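You operate a simulated robot arm through the tools that you are given. There is no shell and no other tool. Be economical: measure what you need, move in short steps, check, and stop when the job is done.

You run a simulated robot arm. Do the job below in one go: nothing can be reset, and whatever is moved stays where it is left.

JOB
Sweep the spilt beads into the yellow pan and tip them into the bead tub.
Fine: pan on the yellow mat, its lip to the beads; white brush back in the cream holder, pan back.

The check looks at the end state, three seconds after you hand in, the way a careful person would. Anything else that was tipped, shoved, dropped, spilled or broken makes it a failure.

ROBOT AND FRAMES
A 7-joint arm with a two-finger parallel gripper, fixed in place. Base frame: the origin is at the foot of the arm, x ahead of it, y to its left, z up; the work surface is at about z = 0.64. Lengths are in m, angles in rad, forces in N, time in s.
With the tool pointing down near the work surface it reaches from about 0.12 to 0.64 m from the base axis. Its first joint turns from -1.152 to 1.152 rad. Payload 2.4 kg.
Tool frame: the origin (TCP) lies between the finger pads and is the grasp point; the fingertips stand 0.03 m ahead of it; z points along the fingers, y is the line along which they close. Largest opening 0.094 m; finger width 0.028, thickness 0.01; the body of the gripper, 0.05 by 0.096 m, starts 0.055 m behind the TCP.
Orientation is told as [roll, pitch, yaw] about the base's x, y, z axes, in that order, counted from this pose: with the fingers straight down and closing along the base's y, the tool's x points along the base's -x, its y along +y and its z along -z.

CONTROLS
- The arm moves only by the tool apply_moves. Its arguments are lists of equal length, an entry for each row: "dp": the shift along the base's x, y, z in m, a list of three; "turn": the turn, a rotation vector about the base's x, y, z in rad, a list of three; "grip": the finger opening in m, from 0 to 0.094. In form: {"dp": [[dx, dy, dz], ...], "turn": [[rx, ry, rz], ...], "grip": [grip, ...]}. A call has 1 to 12 rows; each row shifts and turns the commanded pose from where the row before left it. Rows are played at 5 a second. More than 0.05 m and 0.15 rad between two rows, or a gripper value outside its range, and nothing of the call is played. Where a pose cannot be reached the arm comes as near as it can. A force on the tool above 40 N (or 10 N above the force at the start of the call, whichever is more), or a blocked arm, ends the call early, and 0.2 s more pass. Each finger travels about 0.153 m/s and halts on what it meets, pressing with about 35 N; the grip force reading is that of the motor and also rises with nothing between the fingers. The clock runs only during rows and for 0.2 s after the last one: add rows that do not move to give the fingers time. It gives the time, the measured TCP pose, the force on the tool (base axes), the opening and the grip force at its end, in the units of the frame above (readings bear some noise), and new pictures: "pictures" is both (left out), scene, wrist or none.
- Cameras (640 x 400 px; columns grow to the right, rows downward): "scene" is fixed at [0.0421, 0.4824, 1.4483]; the picture's right is [-0.64, -0.77, 0.00], its down [-0.47, 0.39, -0.79] and it looks along [0.61, -0.51, -0.61] (base axes); focal length 316 px, centre (320, 200). "wrist" rides on the gripper at [0.076, 0.014, -0.102] in the tool frame; the picture's right is [-0.18, 0.98, 0.00], its down [-0.75, -0.14, -0.64] and it looks along [-0.63, -0.12, 0.77] (tool axes); focal length 243 px, centre (320, 200). There is no depth. A picture from a camera that has moved, and an enlarged one, comes with that camera's place and axes in the base frame and with its lens. The place of the scene camera against the robot may be out by one fixed shift of up to 0.012 m in any direction.
- enlarge(camera, box): a new picture of the part [left, top, right, bottom] of that camera's present view, enlarged. No time passes.
- finish_job(): hands the job in; it is judged then, once.

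Work in short steps. Places have to be worked out from the pictures, the camera data and where the tool is seen: move nearer, look again, correct. Check each grasp and each placing, and mend what went wrong. You have 120 turns and 170 pictures in all, those below and enlarged ones among them. Open the gripper and draw the arm clear of the work before you hand the job in, unless the task says otherwise; then end with one line.

The tools are called after ">>>" as a command line: name --argument value ..., lists and objects as JSON in quotes. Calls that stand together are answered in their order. apply_moves: Moves the arm, as the interface text tells. Its arguments: {"type":"object","properties":{"dp":{"type":"array","items":{"type":"array","items":{"type":"number"}}},"turn":{"type":"array","items":{"type":"array","items":{"type":"number"}}},"grip":{"type":"array","items":{"type":"number"}},"pictures":{"type":"string","enum":["both","scene","wrist","none"]}},"required":["dp","turn","grip"]} The other tools are called the same way: enlarge (camera, box) takes an enlarged picture of a part of a camera's view; finish_job () hands the job in.

At the start:

```text
t: 0.0
tool_pos: [0.4682, -0.039, 1.036]
tcp_rot: [0.0, 0.002, 0.0]
wrist_force: [0.0, 0.3, -0.5]
gripper_width: 0.094
grip_force: 0.1
```

scene: 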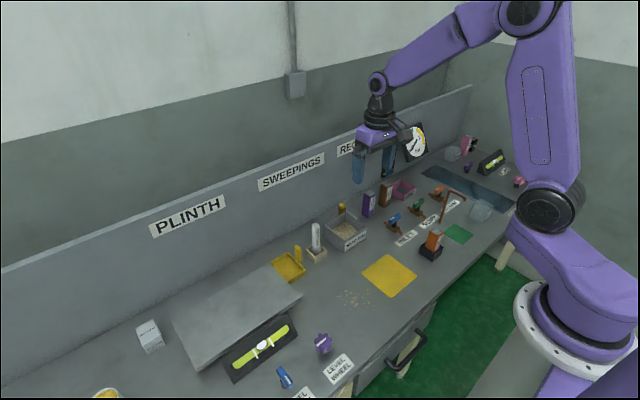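
wrist: 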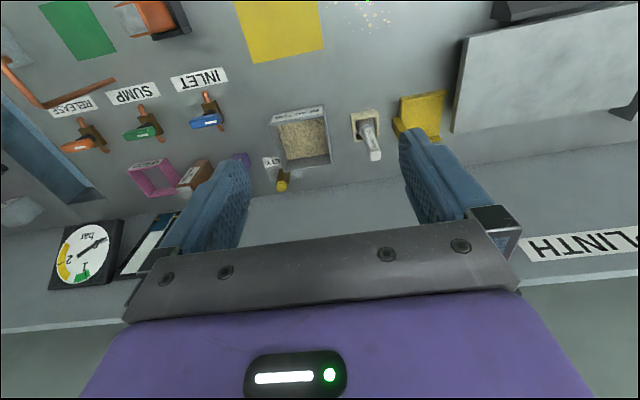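

I'll look closer at the work area before moving.

>>> enlarge --camera "scene" --box '[260, 190, 440, 310]'

>>> enlarge --camera "wrist" --box '[220, 0, 480, 200]'

```text
3.33 times, centred on (350, 250) of scene
camera zoom: at [0.0421, 0.4824, 1.4483], right [-0.64, -0.77, 0.0], down [-0.47, 0.39, -0.79], along [0.61, -0.51, -0.61], focal length 1054 px, centre (220, 33)
```

zoom: 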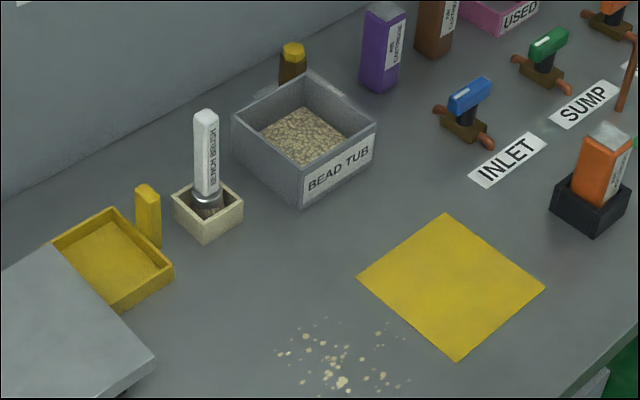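

```text
2.00 times, centred on (350, 100) of wrist
camera zoom: at [0.392, -0.0232, 1.1371], right [0.18, 0.98, 0.0], down [0.75, -0.14, 0.64], along [0.63, -0.12, -0.77], focal length 485 px, centre (260, 400)
```

zoom: 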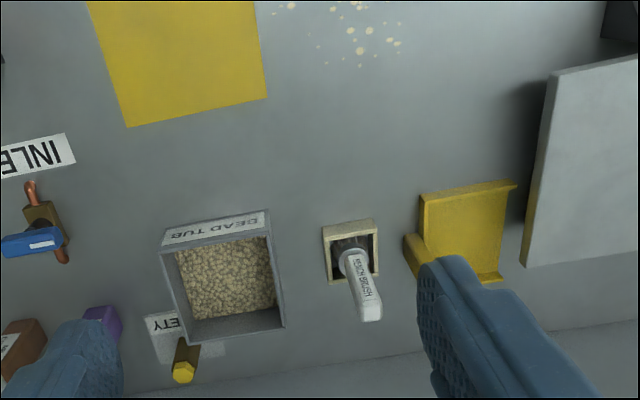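

Mat is about x 0.34–0.47, y −0.17…−0.04; beads near (0.40, 0.04); the pan sits near (0.62, 0.13) with its handle post on the −y side. I go nearer to see the pan.

>>> apply_moves --dp '[[0.005, 0.022, -0.035], [0.005, 0.022, -0.035], [0.005, 0.022, -0.035], [0.005, 0.022, -0.035], [0.005, 0.022, -0.035], [0.005, 0.022, -0.035], [0, 0, 0]]' --turn '[[0, 0, 0], [0, 0, 0], [0, 0, 0], [0, 0, 0], [0, 0, 0], [0, 0, 0], [0, 0, 0]]' --grip '[0.094, 0.094, 0.094, 0.094, 0.094, 0.094, 0.094]' --pictures "both"

```text
t: 1.6
tool_pos: [0.5001, 0.0937, 0.8266]
tcp_rot: [0.0, 0.0, 0.001]
wrist_force: [0.2, -0.4, 0.4]
gripper_width: 0.0943
grip_force: 0.0
camera wrist: at [0.4238, 0.1078, 0.9291], right [0.18, 0.98, 0.0], down [0.75, -0.14, 0.64], along [0.63, -0.12, -0.77], focal length 243 px, centre (320, 200)
```

scene: 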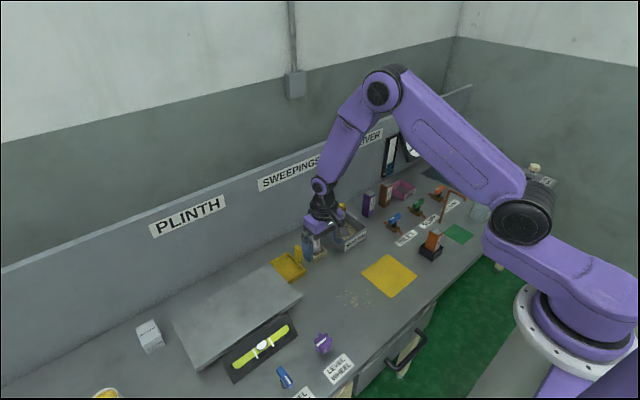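
wrist: 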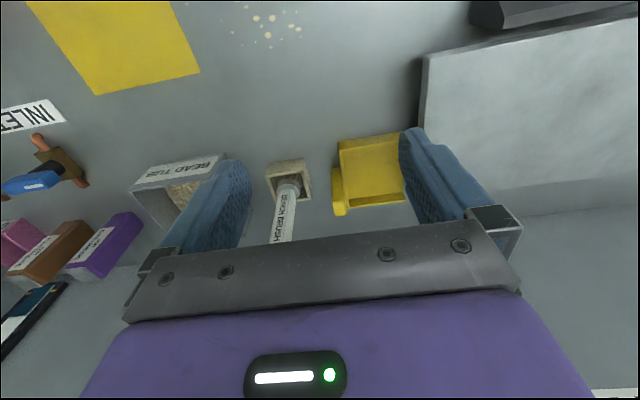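

>>> enlarge --camera "wrist" --box '[240, 120, 440, 245]'

>>> enlarge --camera "scene" --box '[260, 225, 340, 290]'

```text
3.20 times, centred on (340, 182) of wrist
camera zoom: at [0.4238, 0.1078, 0.9291], right [0.18, 0.98, 0.0], down [0.75, -0.14, 0.64], along [0.63, -0.12, -0.77], focal length 776 px, centre (256, 256)
```

zoom: 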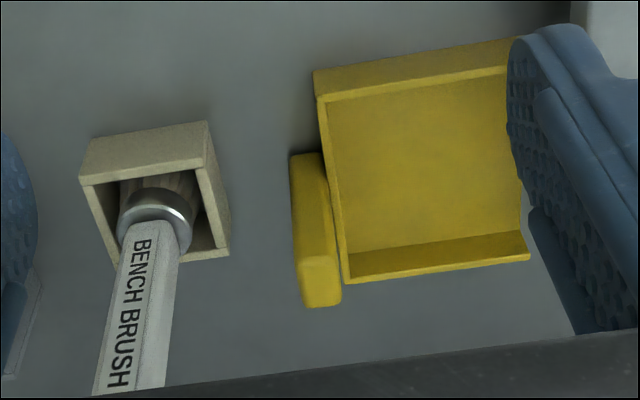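

```text
6.15 times, centred on (300, 258) of scene
camera zoom: at [0.0421, 0.4824, 1.4483], right [-0.64, -0.77, 0.0], down [-0.47, 0.39, -0.79], along [0.61, -0.51, -0.61], focal length 1946 px, centre (443, -154)
```

zoom: 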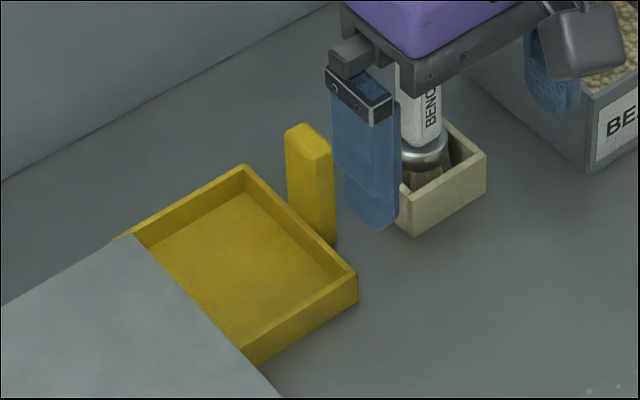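

The pan opens toward +y, its handle post (~15×24 mm, top z≈0.71) stands outside the −y wall at about (0.619, 0.097); the brush next to it is tall (top ≈0.79). I turn the gripper −90° so it closes along x and its body stays clear of the brush.

>>> apply_moves --dp '[[0, 0, 0.03], [0, 0, 0.02], [0, 0, 0], [0, 0, 0], [0, 0, 0], [0, 0, 0], [0, 0, 0], [0, 0, 0], [0, 0, 0], [0, 0, 0], [0, 0, 0], [0, 0, 0]]' --turn '[[0, 0, -0.14], [0, 0, -0.14], [0, 0, -0.14], [0, 0, -0.14], [0, 0, -0.14], [0, 0, -0.14], [0, 0, -0.14], [0, 0, -0.14], [0, 0, -0.14], [0, 0, -0.14], [0, 0, -0.14], [0, 0, -0.0308]]' --grip '[0.06, 0.06, 0.06, 0.06, 0.06, 0.06, 0.06, 0.06, 0.06, 0.06, 0.06, 0.06]' --pictures "wrist"

```text
t: 4.2
tool_pos: [0.4988, 0.0946, 0.8756]
tcp_rot: [0.001, 0.0, -1.572]
wrist_force: [0.6, 0.2, 0.2]
gripper_width: 0.06
grip_force: 0.1
camera wrist: at [0.5126, 0.1708, 0.9768], right [0.98, -0.19, 0.0], down [-0.14, -0.75, 0.64], along [-0.12, -0.63, -0.77], focal length 243 px, centre (320, 200)
```

wrist: 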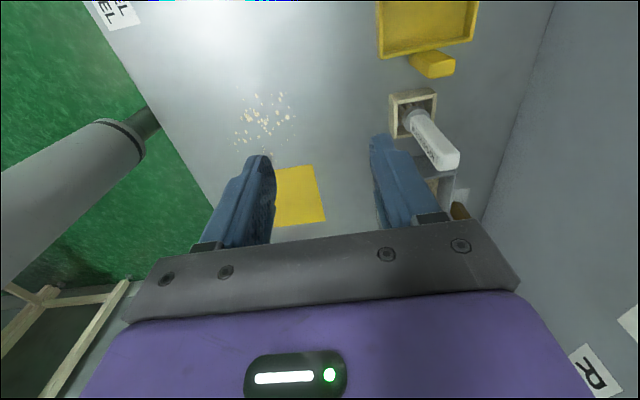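

Yaw works. Moving above the handle at z 0.80 to check alignment.

>>> apply_moves --dp '[[0.03, 0, -0.01], [0.03, 0, -0.02], [0.03, 0, -0.02], [0.03, 0, -0.02], [0, 0, 0]]' --turn '[[0, 0, 0], [0, 0, 0], [0, 0, 0], [0, 0, 0], [0, 0, 0]]' --grip '[0.06, 0.06, 0.06, 0.06, 0.06]' --pictures "both"

>>> enlarge --camera "wrist" --box '[220, 60, 440, 220]'

>>> enlarge --camera "scene" --box '[250, 215, 350, 285]'

```text
t: 5.4
tool_pos: [0.6178, 0.0936, 0.8035]
tcp_rot: [-0.003, 0.001, -1.569]
wrist_force: [-0.4, -0.9, 0.5]
gripper_width: 0.0601
grip_force: 0.1
camera wrist: at [0.6323, 0.1708, 0.9048], right [0.98, -0.18, 0.0], down [-0.14, -0.75, 0.64], along [-0.12, -0.63, -0.77], focal length 243 px, centre (320, 200)
```

scene: 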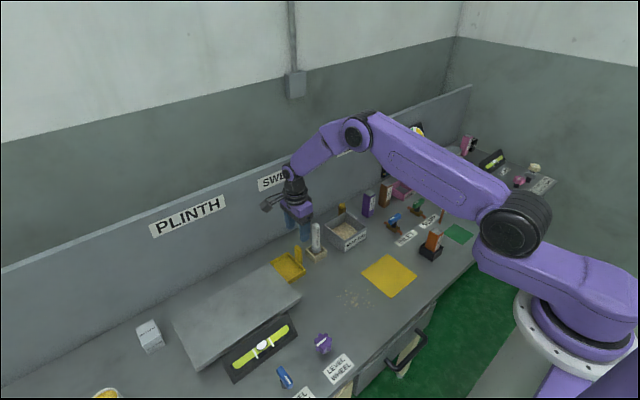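
wrist: 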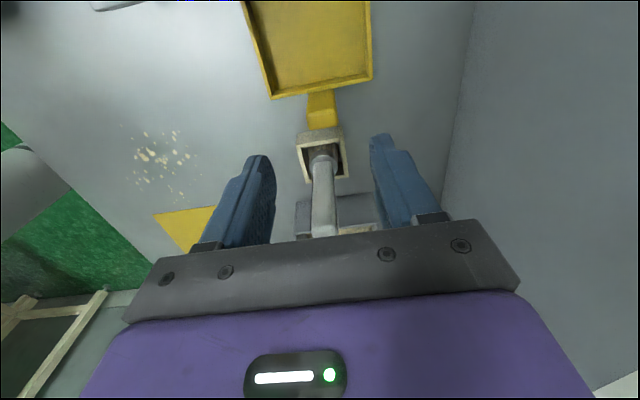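

```text
2.50 times, centred on (330, 140) of wrist
camera zoom: at [0.6323, 0.1708, 0.9048], right [0.98, -0.18, 0.0], down [-0.14, -0.75, 0.64], along [-0.12, -0.63, -0.77], focal length 606 px, centre (295, 350)
```

zoom: 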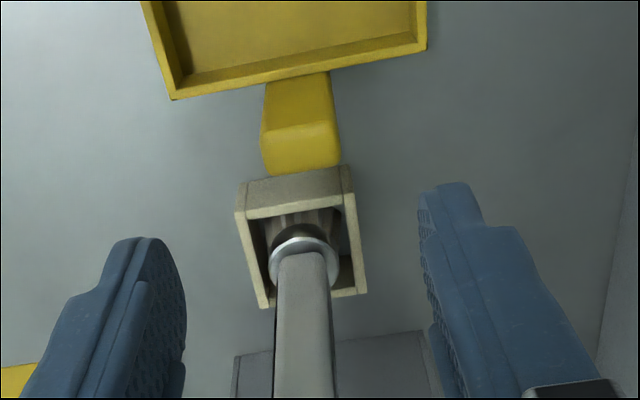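

```text
5.71 times, centred on (300, 250) of scene
camera zoom: at [0.0421, 0.4824, 1.4483], right [-0.64, -0.77, 0.0], down [-0.47, 0.39, -0.79], along [0.61, -0.51, -0.61], focal length 1807 px, centre (434, -86)
```

zoom: 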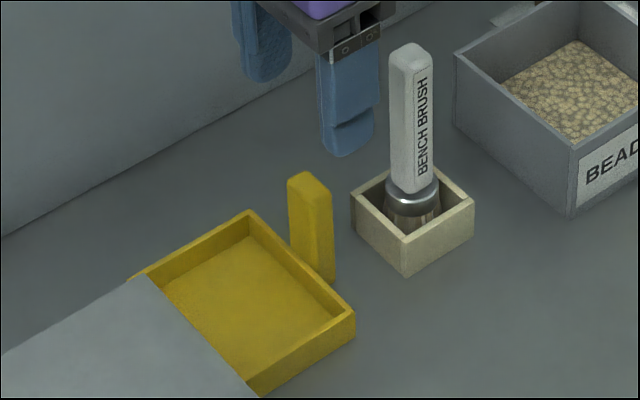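

Handle top centre measures (0.620, 0.0955, 0.71). Descending to TCP (0.620, 0.091, 0.696), then closing.

>>> apply_moves --dp '[[0.002, -0.002, -0.03], [0, 0, -0.03], [0, 0, -0.03], [0, 0, -0.018], [0, 0, 0], [0, 0, 0], [0, 0, 0]]' --turn '[[0, 0, 0], [0, 0, 0], [0, 0, 0], [0, 0, 0], [0, 0, 0], [0, 0, 0], [0, 0, 0]]' --grip '[0.06, 0.06, 0.06, 0.06, 0.06, 0.02, 0.0]' --pictures "both"

>>> enlarge --camera "scene" --box '[250, 215, 350, 285]'

```text
t: 7.0
tool_pos: [0.6197, 0.0917, 0.6965]
tcp_rot: [-0.002, 0.0, -1.568]
wrist_force: [-0.8, 0.7, 2.7]
gripper_width: 0.0258
grip_force: 35.0
camera wrist: at [0.6326, 0.1689, 0.7991], right [0.98, -0.18, 0.0], down [-0.14, -0.75, 0.64], along [-0.12, -0.63, -0.77], focal length 243 px, centre (320, 200)
```

scene: 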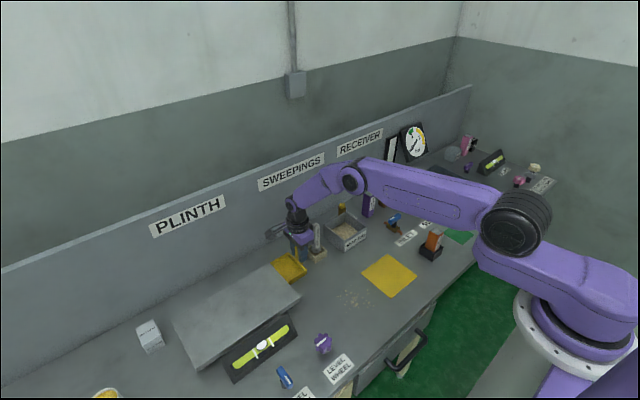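
wrist: 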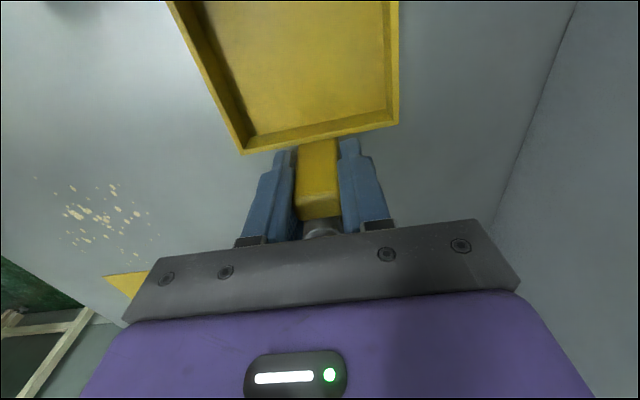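

```text
5.71 times, centred on (300, 250) of scene
camera zoom: at [0.042, 0.4824, 1.4483], right [-0.64, -0.77, 0.0], down [-0.47, 0.39, -0.79], along [0.61, -0.51, -0.61], focal length 1807 px, centre (434, -86)
```

zoom: 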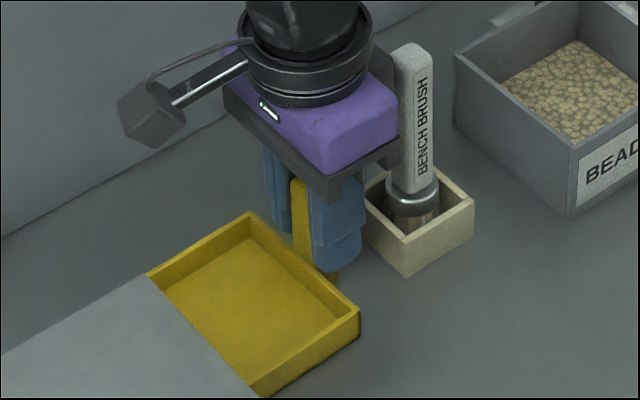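

Gripped (0.0258 m). Lifting straight up, then drawing back toward −x before going to the mat.

>>> apply_moves --dp '[[0, 0, 0.012], [0, -0.001, 0.02], [0, -0.001, 0.03], [0, 0, 0.04], [-0.03, 0, 0.02], [-0.04, 0, 0], [-0.04, 0, 0], [-0.04, 0, 0], [-0.04, 0, 0], [-0.03, 0, 0], [0, 0, 0]]' --turn '[[0, 0, 0], [0, 0, 0], [0, 0, 0], [0, 0, 0], [0, 0, 0], [0, 0, 0], [0, 0, 0], [0, 0, 0], [0, 0, 0], [0, 0, 0], [0, 0, 0]]' --grip '[0, 0, 0, 0, 0, 0, 0, 0, 0, 0, 0]' --pictures "both"

```text
t: 9.4
tool_pos: [0.3993, 0.0874, 0.8211]
tcp_rot: [0.0, -0.001, -1.571]
wrist_force: [0.4, -0.8, -0.9]
gripper_width: 0.0252
grip_force: 34.9
camera wrist: at [0.414, 0.1638, 0.9234], right [0.98, -0.18, 0.0], down [-0.14, -0.75, 0.64], along [-0.12, -0.63, -0.77], focal length 243 px, centre (320, 200)
```

scene: 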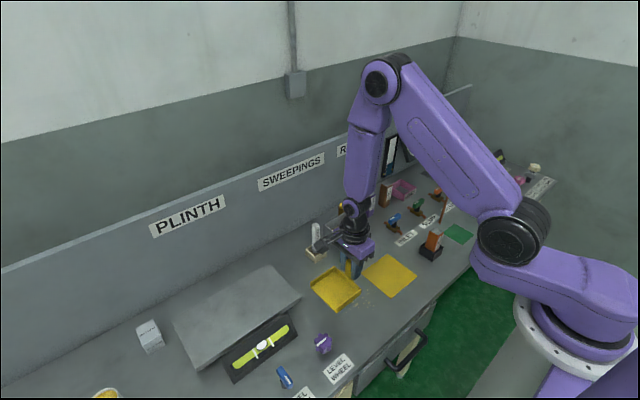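
wrist: 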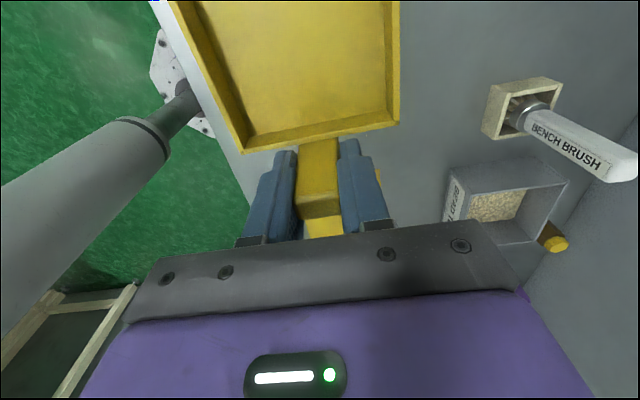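

Pan is level and firm. Moving over the mat and part way down.

>>> apply_moves --dp '[[0, -0.04, 0], [0, -0.045, 0], [0, -0.045, 0], [0, -0.045, -0.01], [0, -0.046, -0.03], [0, 0, -0.03], [0, 0, 0]]' --turn '[[0, 0, 0], [0, 0, 0], [0, 0, 0], [0, 0, 0], [0, 0, 0], [0, 0, 0], [0, 0, 0]]' --grip '[0, 0, 0, 0, 0, 0, 0]' --pictures "both"

>>> enlarge --camera "scene" --box '[310, 220, 450, 320]'

```text
refused: row 5 steps farther than a row can; nothing moved
```

```text
4.00 times, centred on (380, 270) of scene
camera zoom: at [0.0421, 0.4824, 1.4483], right [-0.64, -0.77, 0.0], down [-0.47, 0.39, -0.79], along [0.61, -0.51, -0.61], focal length 1265 px, centre (80, -80)
```

zoom: 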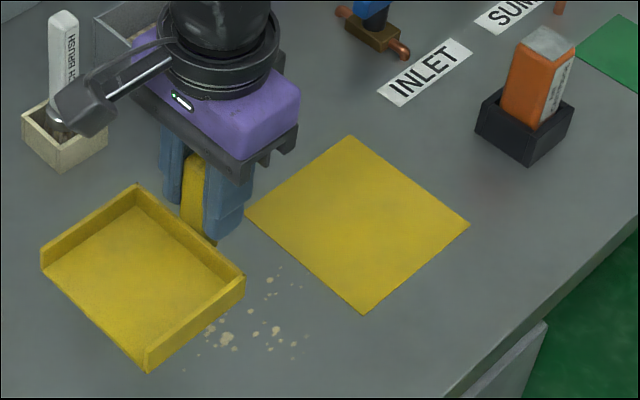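

Row too long; same path with smaller steps.

>>> apply_moves --dp '[[0, -0.04, 0], [0, -0.045, 0], [0, -0.045, 0], [0, -0.045, -0.01], [0, -0.036, -0.03], [0, -0.01, -0.03], [0, 0, 0]]' --turn '[[0, 0, 0], [0, 0, 0], [0, 0, 0], [0, 0, 0], [0, 0, 0], [0, 0, 0], [0, 0, 0]]' --grip '[0, 0, 0, 0, 0, 0, 0]' --pictures "both"

>>> enlarge --camera "scene" --box '[310, 220, 450, 320]'

```text
t: 11.0
tool_pos: [0.3984, -0.1309, 0.7479]
tcp_rot: [0.001, 0.0, -1.569]
wrist_force: [-0.6, -0.3, -0.9]
gripper_width: 0.0253
grip_force: 34.3
camera wrist: at [0.4125, -0.055, 0.8505], right [0.98, -0.18, 0.0], down [-0.14, -0.75, 0.64], along [-0.12, -0.63, -0.77], focal length 243 px, centre (320, 200)
```

scene: 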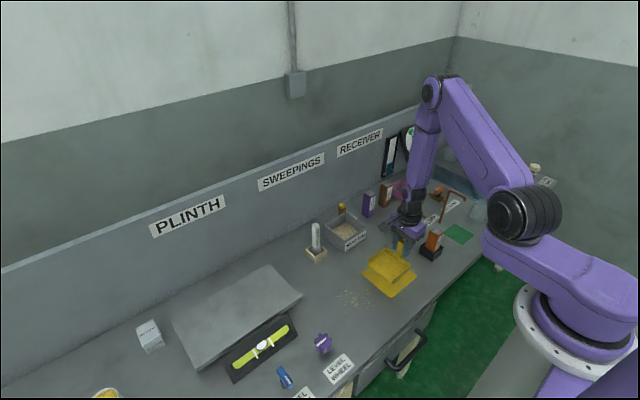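
wrist: 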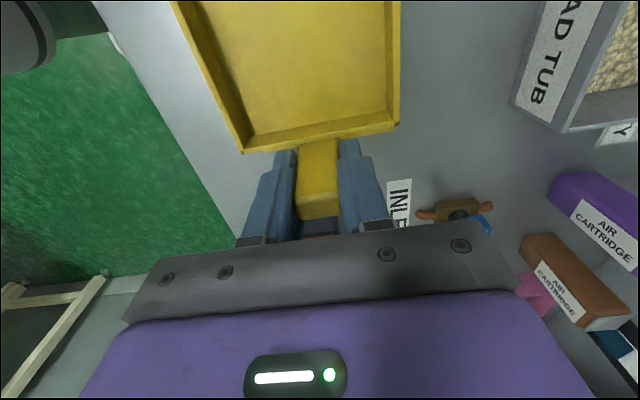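

```text
4.00 times, centred on (380, 270) of scene
camera zoom: at [0.0421, 0.4824, 1.4483], right [-0.64, -0.77, 0.0], down [-0.47, 0.39, -0.79], along [0.61, -0.51, -0.61], focal length 1265 px, centre (80, -80)
```

zoom: 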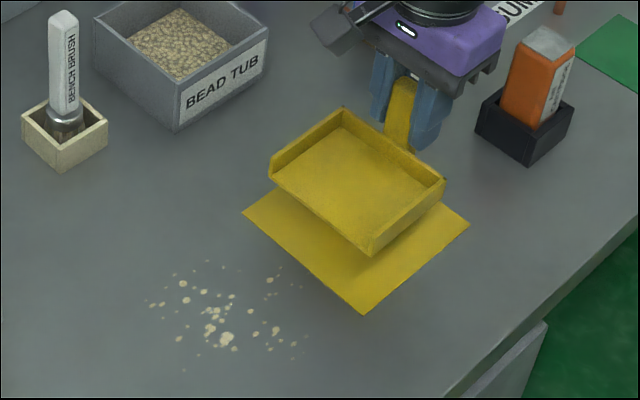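

Lip lies ~7 mm inside the mat's bead-side edge and centred. Lowering onto the mat.

>>> apply_moves --dp '[[0.002, 0.002, -0.02], [0, 0, -0.02], [0, 0, -0.008], [0, 0, -0.002], [0, 0, 0]]' --turn '[[0, 0, 0], [0, 0, 0], [0, 0, 0], [0, 0, 0], [0, 0, 0]]' --grip '[0, 0, 0, 0, 0]' --pictures "none"

>>> enlarge --camera "scene" --box '[310, 220, 450, 320]'

```text
t: 12.2
tool_pos: [0.4012, -0.129, 0.6989]
tcp_rot: [0.001, -0.001, -1.569]
wrist_force: [0.8, 0.4, 0.8]
gripper_width: 0.0253
grip_force: 35.2
```

```text
4.00 times, centred on (380, 270) of scene
camera zoom: at [0.0421, 0.4824, 1.4483], right [-0.64, -0.77, 0.0], down [-0.47, 0.39, -0.79], along [0.61, -0.51, -0.61], focal length 1265 px, centre (80, -80)
```

zoom: 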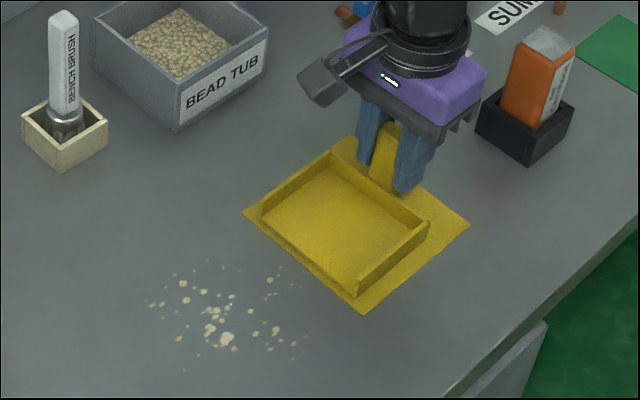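

>>> apply_moves --dp '[[0, 0.004, 0], [0, 0, -0.0015], [0, 0, -0.0015], [0, 0, 0]]' --turn '[[0, 0, 0], [0, 0, 0], [0, 0, 0], [0, 0, 0]]' --grip '[0, 0, 0, 0]' --pictures "none"

```text
t: 13.0
tool_pos: [0.4005, -0.1252, 0.6987]
tcp_rot: [0.001, 0.001, -1.57]
wrist_force: [-1.5, 1.0, 10.6]
gripper_width: 0.0253
grip_force: 34.6
stopped in row 3: the force on the tool passed its limit (the readings are from after the stop); the commanded pose is now the measured one
```

Pan is seated on the mat (10 N contact). Releasing and rising.

>>> apply_moves --dp '[[0, 0, 0], [0, 0, 0], [0, 0, 0.03], [0, 0, 0.04], [0, 0, 0.05], [0, 0.02, 0.04], [0.03, 0.03, 0], [0.03, 0.03, 0], [0.03, 0.03, 0], [0.03, 0.03, 0]]' --turn '[[0, 0, 0], [0, 0, 0], [0, 0, 0], [0, 0, 0], [0, 0, 0], [0, 0, 0], [0, 0, 0], [0, 0, 0], [0, 0, 0], [0, 0, 0]]' --grip '[0.045, 0.06, 0.06, 0.06, 0.06, 0.06, 0.06, 0.06, 0.06, 0.06]' --pictures "both"

>>> enlarge --camera "scene" --box '[310, 220, 450, 320]'

>>> enlarge --camera "wrist" --box '[240, 0, 560, 200]'

```text
t: 15.2
tool_pos: [0.5228, 0.0156, 0.8578]
tcp_rot: [-0.002, 0.001, -1.572]
wrist_force: [0.3, 0.0, 0.5]
gripper_width: 0.0599
grip_force: 0.1
camera wrist: at [0.5372, 0.0908, 0.9601], right [0.98, -0.18, 0.0], down [-0.14, -0.75, 0.64], along [-0.12, -0.63, -0.77], focal length 243 px, centre (320, 200)
```

scene: 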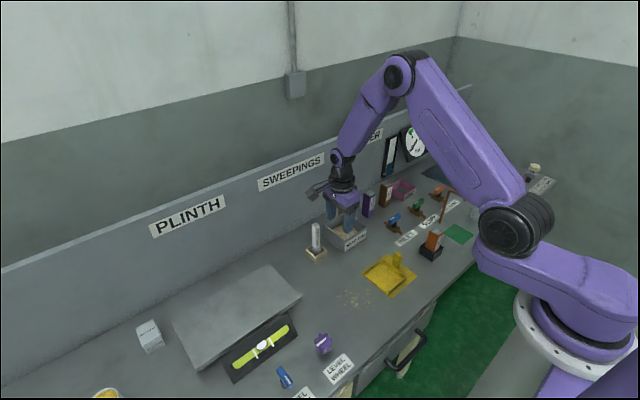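
wrist: 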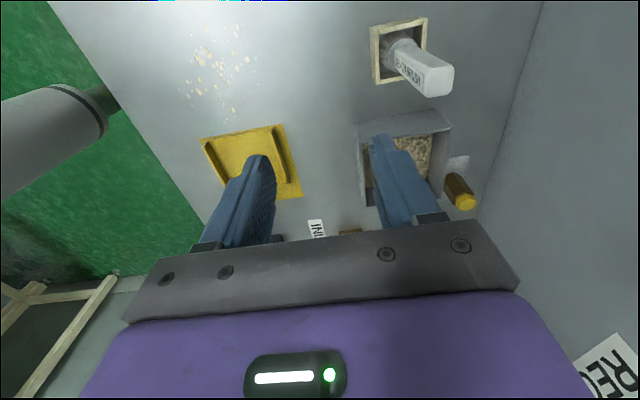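

```text
4.00 times, centred on (380, 270) of scene
camera zoom: at [0.0421, 0.4824, 1.4483], right [-0.64, -0.77, 0.0], down [-0.47, 0.39, -0.79], along [0.61, -0.51, -0.61], focal length 1265 px, centre (80, -80)
```

zoom: 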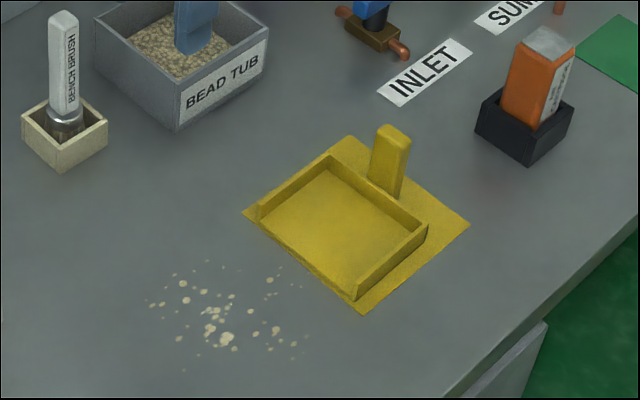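

```text
2.00 times, centred on (400, 100) of wrist
camera zoom: at [0.5372, 0.0908, 0.9601], right [0.98, -0.18, 0.0], down [-0.14, -0.75, 0.64], along [-0.12, -0.63, -0.77], focal length 485 px, centre (160, 400)
```

zoom: 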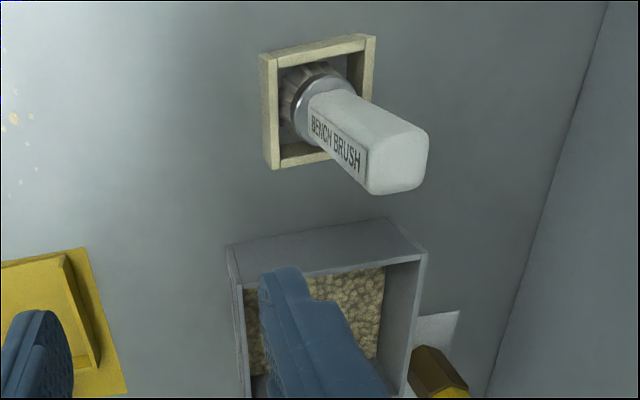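

Pan placed well. Brush handle top measures about (0.606, 0.035). Moving over it.

>>> apply_moves --dp '[[0.03, 0.01, 0], [0.03, 0.009, 0], [0.023, 0, 0], [0, 0, 0]]' --turn '[[0, 0, 0], [0, 0, 0], [0, 0, 0], [0, 0, 0]]' --grip '[0.06, 0.06, 0.06, 0.06]' --pictures "wrist"

>>> enlarge --camera "scene" --box '[270, 190, 370, 270]'

```text
t: 16.2
tool_pos: [0.6038, 0.0328, 0.8604]
tcp_rot: [-0.002, -0.001, -1.57]
wrist_force: [-0.1, 0.2, 0.6]
gripper_width: 0.0601
grip_force: 0.0
camera wrist: at [0.618, 0.1102, 0.9616], right [0.98, -0.18, 0.0], down [-0.14, -0.75, 0.64], along [-0.12, -0.63, -0.77], focal length 243 px, centre (320, 200)
```

wrist: 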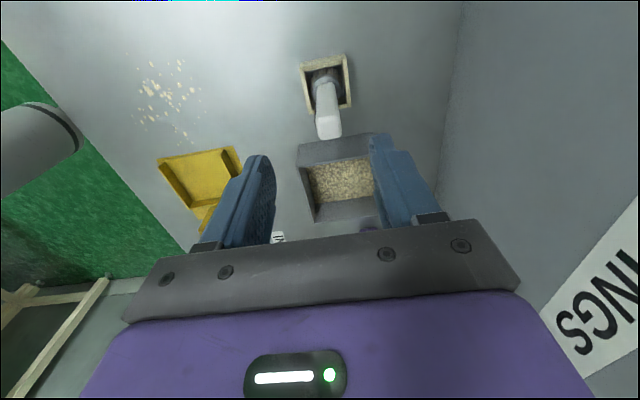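

```text
5.00 times, centred on (320, 230) of scene
camera zoom: at [0.0421, 0.4824, 1.4483], right [-0.64, -0.77, 0.0], down [-0.47, 0.39, -0.79], along [0.61, -0.51, -0.61], focal length 1581 px, centre (320, 50)
```

zoom: 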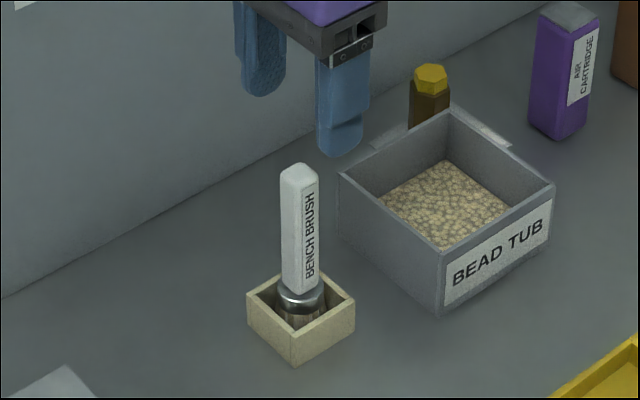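

Brush handle at (0.608, 0.036). Descending to z 0.757 and gripping.

>>> apply_moves --dp '[[0.004, 0.003, -0.03], [0, 0, -0.03], [0, 0, -0.03], [0, 0, -0.013], [0, 0, 0], [0, 0, 0], [0, 0, 0]]' --turn '[[0, 0, 0], [0, 0, 0], [0, 0, 0], [0, 0, 0], [0, 0, 0], [0, 0, 0], [0, 0, 0]]' --grip '[0.06, 0.06, 0.06, 0.06, 0.06, 0.02, 0.0]' --pictures "wrist"

>>> enlarge --camera "scene" --box '[270, 190, 370, 270]'

```text
t: 17.8
tool_pos: [0.6092, 0.0349, 0.756]
tcp_rot: [-0.001, 0.0, -1.572]
wrist_force: [-1.5, -0.1, -0.1]
gripper_width: 0.0231
grip_force: 35.2
camera wrist: at [0.6241, 0.1112, 0.8581], right [0.98, -0.18, 0.0], down [-0.14, -0.75, 0.64], along [-0.12, -0.63, -0.77], focal length 243 px, centre (320, 200)
```

wrist: 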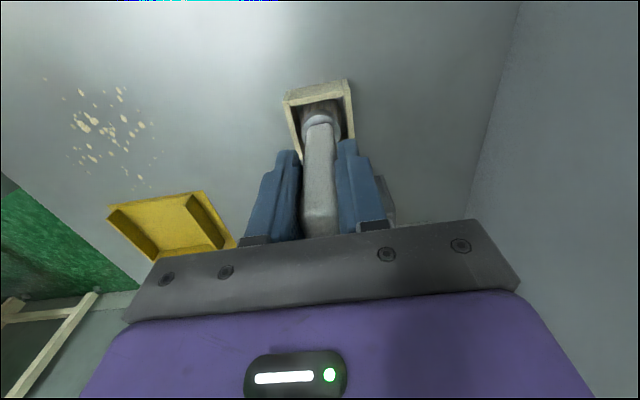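

```text
5.00 times, centred on (320, 230) of scene
camera zoom: at [0.0421, 0.4824, 1.4483], right [-0.64, -0.77, 0.0], down [-0.47, 0.39, -0.79], along [0.61, -0.51, -0.61], focal length 1581 px, centre (320, 50)
```

zoom: 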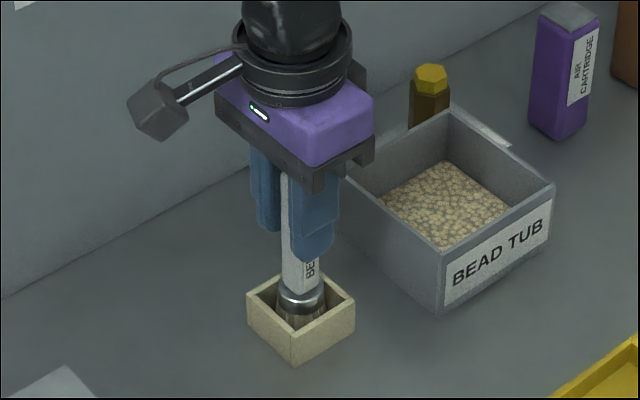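

Brush gripped (0.0231 m). Lifting it out vertically and checking the bristles.

>>> apply_moves --dp '[[0, 0, 0.01], [0, 0, 0.02], [0, 0, 0.03], [0, 0, 0.03], [-0.04, 0, 0], [-0.04, 0.01, 0], [-0.04, 0.02, 0], [-0.04, 0.02, 0], [0, 0.02, 0], [0, 0, 0]]' --turn '[[0, 0, 0], [0, 0, 0], [0, 0, 0], [0, 0, 0], [0, 0, 0], [0, 0, 0], [0, 0, 0], [0, 0, 0], [0, 0, 0], [0, 0, 0]]' --grip '[0, 0, 0, 0, 0, 0, 0, 0, 0, 0]' --pictures "wrist"

>>> enlarge --camera "scene" --box '[280, 200, 440, 320]'

>>> enlarge --camera "wrist" --box '[200, 40, 440, 240]'

```text
t: 20.0
tool_pos: [0.4459, 0.1058, 0.8455]
tcp_rot: [-0.001, 0.0, -1.572]
wrist_force: [0.7, 0.0, -0.1]
gripper_width: 0.0231
grip_force: 34.9
camera wrist: at [0.4604, 0.1826, 0.9479], right [0.98, -0.18, 0.0], down [-0.14, -0.75, 0.64], along [-0.12, -0.63, -0.77], focal length 243 px, centre (320, 200)
```

wrist: 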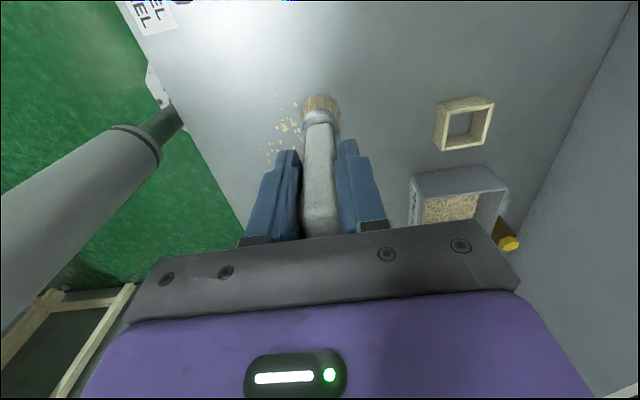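

```text
3.33 times, centred on (360, 260) of scene
camera zoom: at [0.0421, 0.4824, 1.4483], right [-0.64, -0.77, 0.0], down [-0.47, 0.39, -0.79], along [0.61, -0.51, -0.61], focal length 1054 px, centre (187, 0)
```

zoom: 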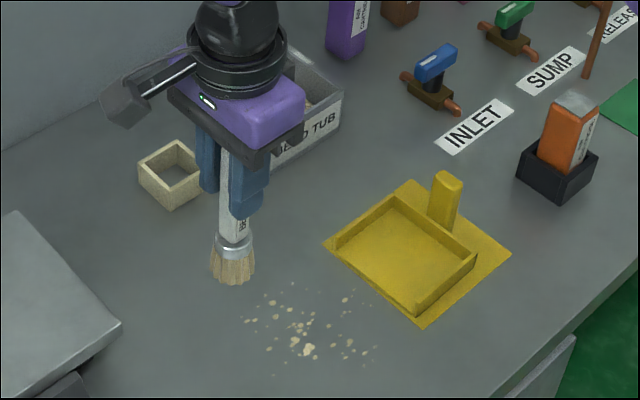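

```text
2.00 times, centred on (320, 140) of wrist
camera zoom: at [0.4604, 0.1826, 0.9479], right [0.98, -0.18, 0.0], down [-0.14, -0.75, 0.64], along [-0.12, -0.63, -0.77], focal length 485 px, centre (320, 320)
```

zoom: 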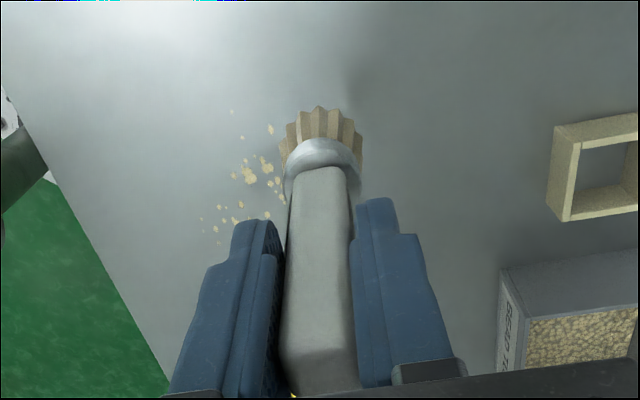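

The round brush (~4 cm bristles) hangs true, bottom ~0.115 below the TCP. I go to a clear spot at the +y side of the beads, and lower to touch the table.

>>> apply_moves --dp '[[-0.04, 0.01, 0], [-0.04, 0.01, -0.02], [-0.03, 0.01, -0.03], [0, 0, -0.025], [0, 0, -0.01], [0, 0, -0.003], [0, 0, -0.003], [0, 0, -0.003], [0, 0, -0.003]]' --turn '[[0, 0, 0], [0, 0, 0], [0, 0, 0], [0, 0, 0], [0, 0, 0], [0, 0, 0], [0, 0, 0], [0, 0, 0], [0, 0, 0]]' --grip '[0, 0, 0, 0, 0, 0, 0, 0, 0]' --pictures "wrist"

>>> enlarge --camera "scene" --box '[280, 200, 440, 320]'

```text
t: 22.0
tool_pos: [0.3381, 0.1377, 0.7472]
tcp_rot: [0.0, 0.003, -1.572]
wrist_force: [-0.1, -0.1, 34.5]
gripper_width: 0.0235
grip_force: 35.1
camera wrist: at [0.3529, 0.2139, 0.8494], right [0.98, -0.18, 0.0], down [-0.14, -0.75, 0.64], along [-0.12, -0.63, -0.77], focal length 243 px, centre (320, 200)
```

wrist: 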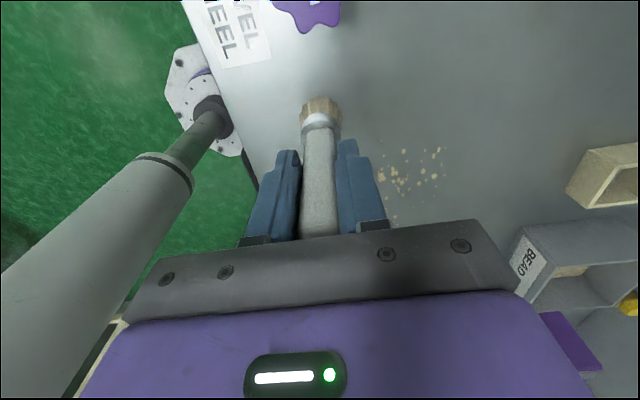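

```text
3.33 times, centred on (360, 260) of scene
camera zoom: at [0.0417, 0.4822, 1.4484], right [-0.64, -0.77, 0.0], down [-0.47, 0.39, -0.79], along [0.61, -0.51, -0.61], focal length 1054 px, centre (187, 0)
```

zoom: 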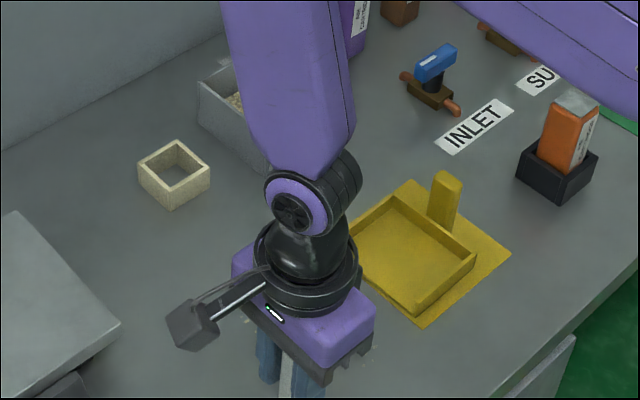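

34 N: pressing a bit hard. Raising a little to a light touch.

>>> apply_moves --dp '[[0, 0, 0.003], [0, 0, 0]]' --turn '[[0, 0, 0], [0, 0, 0]]' --grip '[0, 0]' --pictures "none"

```text
t: 22.6
tool_pos: [0.339, 0.1365, 0.7503]
tcp_rot: [-0.003, 0.0, -1.571]
wrist_force: [-0.1, -0.7, -0.3]
gripper_width: 0.0231
grip_force: 35.2
```

Contact is about z 0.7485. First stroke down the −x side of the beads, curving inward toward the pan mouth.

>>> apply_moves --dp '[[0, -0.01, -0.001], [0, -0.02, 0], [0.001, -0.02, 0], [0.004, -0.02, 0], [0.006, -0.02, 0], [0.008, -0.018, 0], [0.01, -0.015, 0], [0.01, -0.012, 0], [0, 0, 0]]' --turn '[[0, 0, 0], [0, 0, 0], [0, 0, 0], [0, 0, 0], [0, 0, 0], [0, 0, 0], [0, 0, 0], [0, 0, 0], [0, 0, 0]]' --grip '[0, 0, 0, 0, 0, 0, 0, 0, 0]' --pictures "wrist"

>>> enlarge --camera "scene" --box '[280, 220, 440, 340]'

>>> enlarge --camera "wrist" --box '[260, 0, 500, 200]'

```text
t: 24.6
tool_pos: [0.3769, 0.0008, 0.7497]
tcp_rot: [-0.002, 0.0, -1.572]
wrist_force: [0.3, -0.2, -0.4]
gripper_width: 0.0233
grip_force: 34.7
camera wrist: at [0.3909, 0.0778, 0.8523], right [0.98, -0.18, 0.0], down [-0.14, -0.75, 0.64], along [-0.12, -0.63, -0.77], focal length 243 px, centre (320, 200)
```

wrist: 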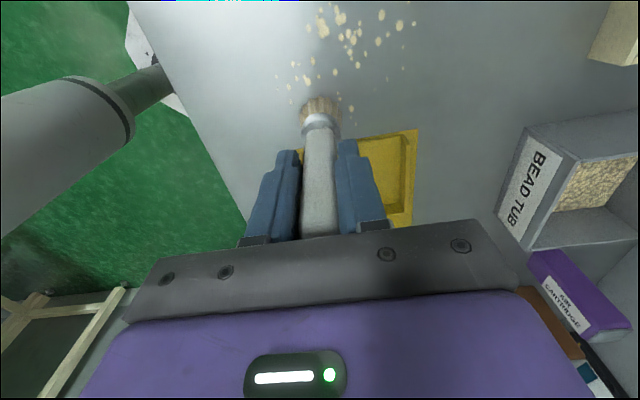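

```text
3.33 times, centred on (360, 280) of scene
camera zoom: at [0.0421, 0.4824, 1.4483], right [-0.64, -0.77, 0.0], down [-0.47, 0.39, -0.79], along [0.61, -0.51, -0.61], focal length 1054 px, centre (187, -67)
```

zoom: 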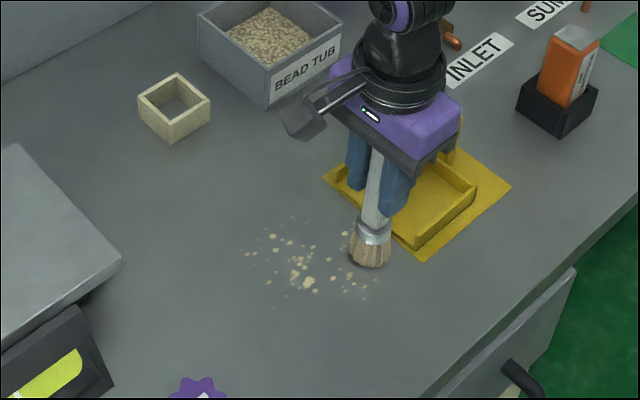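

```text
2.00 times, centred on (380, 100) of wrist
camera zoom: at [0.3909, 0.0778, 0.8523], right [0.98, -0.18, 0.0], down [-0.14, -0.75, 0.64], along [-0.12, -0.63, -0.77], focal length 485 px, centre (200, 400)
```

zoom: 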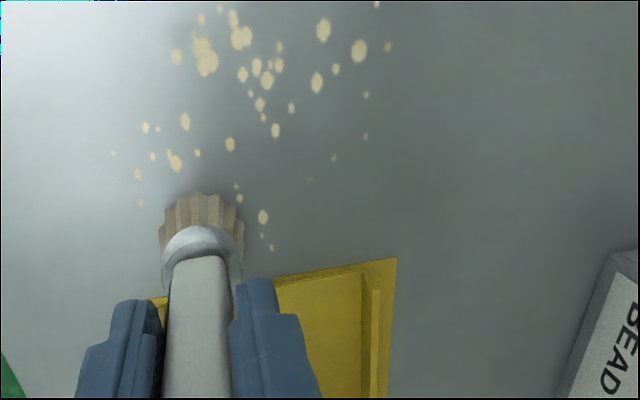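

The specks look unmoved: bristles are just clear of the table. Finding light contact in fine steps here.

>>> apply_moves --dp '[[0, 0, -0.0006], [0, 0, 0]]' --turn '[[0, 0, 0], [0, 0, 0]]' --grip '[0, 0]' --pictures "none"

>>> apply_moves --dp '[[0, 0, -0.0006], [0, 0, 0]]' --turn '[[0, 0, 0], [0, 0, 0]]' --grip '[0, 0]' --pictures "none"

```text
t: 25.2
tool_pos: [0.3759, 0.0001, 0.7502]
tcp_rot: [-0.001, -0.001, -1.57]
wrist_force: [0.0, -0.2, 0.0]
gripper_width: 0.023
grip_force: 35.2
```

```text
t: 25.8
tool_pos: [0.3767, 0.0012, 0.7491]
tcp_rot: [-0.001, 0.0, -1.571]
wrist_force: [-0.6, -0.1, -0.5]
gripper_width: 0.0234
grip_force: 35.0
```

>>> apply_moves --dp '[[0, 0, -0.0008], [0, 0, 0]]' --turn '[[0, 0, 0], [0, 0, 0]]' --grip '[0, 0]' --pictures "none"

>>> apply_moves --dp '[[0, 0, -0.0008], [0, 0, 0]]' --turn '[[0, 0, 0], [0, 0, 0]]' --grip '[0, 0]' --pictures "none"

```text
t: 26.4
tool_pos: [0.3765, 0.0003, 0.7485]
tcp_rot: [0.0, 0.0, -1.573]
wrist_force: [-0.9, 0.4, -0.9]
gripper_width: 0.0231
grip_force: 34.9
```

```text
t: 27.0
tool_pos: [0.3769, 0.0008, 0.7482]
tcp_rot: [-0.001, -0.001, -1.57]
wrist_force: [-0.3, 0.7, 5.0]
gripper_width: 0.0233
grip_force: 34.8
```

Light contact (5 N) now. Lifting, going back to the start, and repeating the −x side stroke at this height.

>>> apply_moves --dp '[[0, 0, 0.02], [-0.018, 0.045, 0], [-0.018, 0.045, 0], [0, 0.035, 0], [0, 0, -0.018], [0, 0, -0.002], [0, -0.02, 0], [0, -0.02, 0], [0.004, -0.02, 0], [0.006, -0.02, 0], [0.008, -0.018, 0], [0.009, -0.015, 0]]' --turn '[[0, 0, 0], [0, 0, 0], [0, 0, 0], [0, 0, 0], [0, 0, 0], [0, 0, 0], [0, 0, 0], [0, 0, 0], [0, 0, 0], [0, 0, 0], [0, 0, 0], [0, 0, 0]]' --grip '[0, 0, 0, 0, 0, 0, 0, 0, 0, 0, 0, 0]' --pictures "wrist"

>>> enlarge --camera "wrist" --box '[260, 0, 500, 200]'

```text
t: 29.6
tool_pos: [0.3682, 0.013, 0.7473]
tcp_rot: [0.001, 0.0, -1.574]
wrist_force: [0.2, 0.0, -0.4]
gripper_width: 0.0232
grip_force: 35.3
camera wrist: at [0.3834, 0.0898, 0.85], right [0.98, -0.19, 0.0], down [-0.14, -0.75, 0.64], along [-0.12, -0.63, -0.77], focal length 243 px, centre (320, 200)
```

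wrist: 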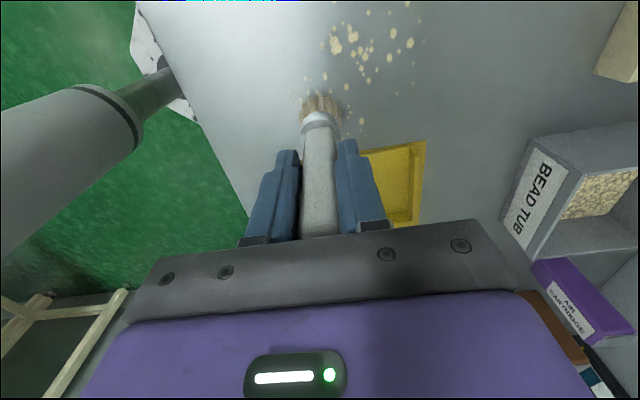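

```text
2.00 times, centred on (380, 100) of wrist
camera zoom: at [0.3834, 0.0898, 0.85], right [0.98, -0.19, 0.0], down [-0.14, -0.75, 0.64], along [-0.12, -0.63, -0.77], focal length 485 px, centre (200, 400)
```

zoom: 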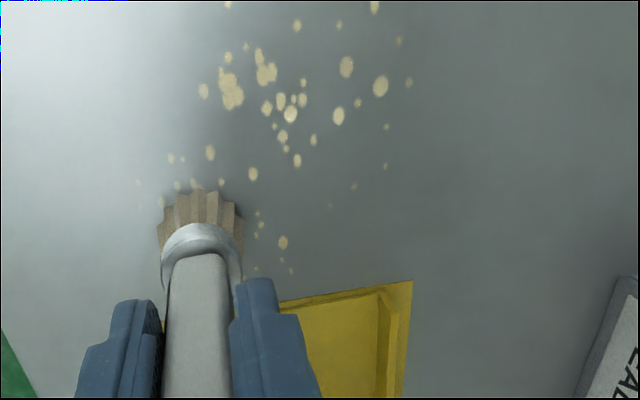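

The brushed specks look thinner. Continuing this stroke up over the lip and into the pan, to see if beads arrive there.

>>> apply_moves --dp '[[0.008, -0.015, 0], [0.006, -0.01, 0.003], [0.004, -0.012, 0.003], [0.004, -0.015, 0], [0, -0.02, 0], [0, 0, 0.02], [0, 0, 0.03], [0, 0.04, 0.02], [0, 0.04, 0], [0, 0.04, 0]]' --turn '[[0, 0, 0], [0, 0, 0], [0, 0, 0], [0, 0, 0], [0, 0, 0], [0, 0, 0], [0, 0, 0], [0, 0, 0], [0, 0, 0], [0, 0, 0]]' --grip '[0, 0, 0, 0, 0, 0, 0, 0, 0, 0]' --pictures "wrist"

>>> enlarge --camera "wrist" --box '[200, 0, 440, 200]'

>>> enlarge --camera "scene" --box '[310, 220, 450, 320]'

```text
t: 31.8
tool_pos: [0.3917, 0.0588, 0.8238]
tcp_rot: [-0.002, 0.001, -1.573]
wrist_force: [-0.8, 1.3, -1.1]
gripper_width: 0.0233
grip_force: 35.3
camera wrist: at [0.4059, 0.1353, 0.9253], right [0.98, -0.19, 0.0], down [-0.14, -0.75, 0.64], along [-0.12, -0.63, -0.77], focal length 243 px, centre (320, 200)
```

wrist: 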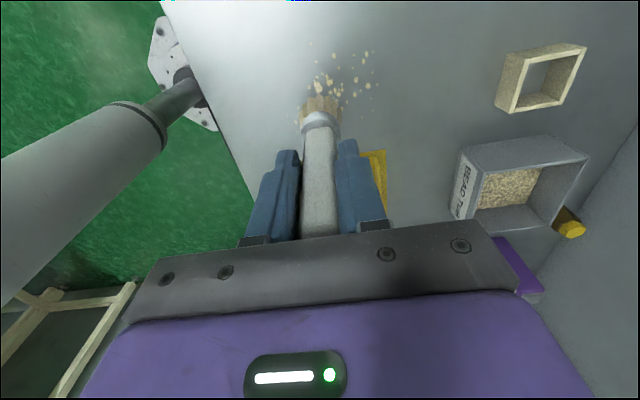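

```text
2.00 times, centred on (320, 100) of wrist
camera zoom: at [0.4059, 0.1353, 0.9253], right [0.98, -0.19, 0.0], down [-0.14, -0.75, 0.64], along [-0.12, -0.63, -0.77], focal length 485 px, centre (320, 400)
```

zoom: 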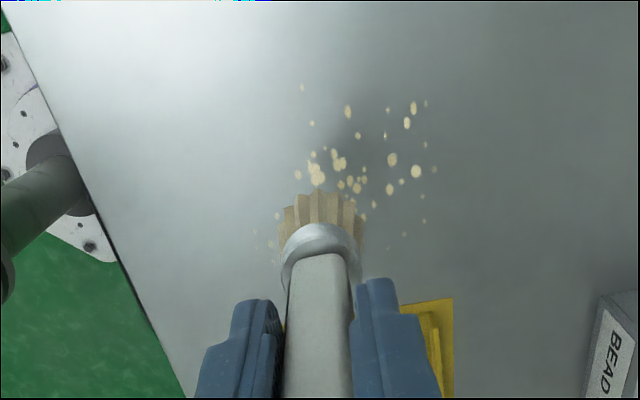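

```text
4.00 times, centred on (380, 270) of scene
camera zoom: at [0.0421, 0.4824, 1.4483], right [-0.64, -0.77, 0.0], down [-0.47, 0.39, -0.79], along [0.61, -0.51, -0.61], focal length 1265 px, centre (80, -80)
```

zoom: 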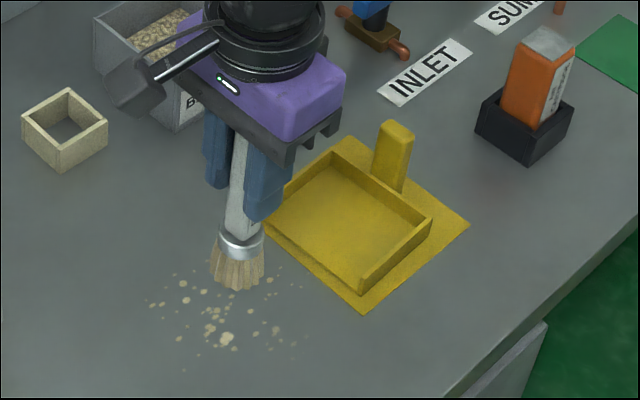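

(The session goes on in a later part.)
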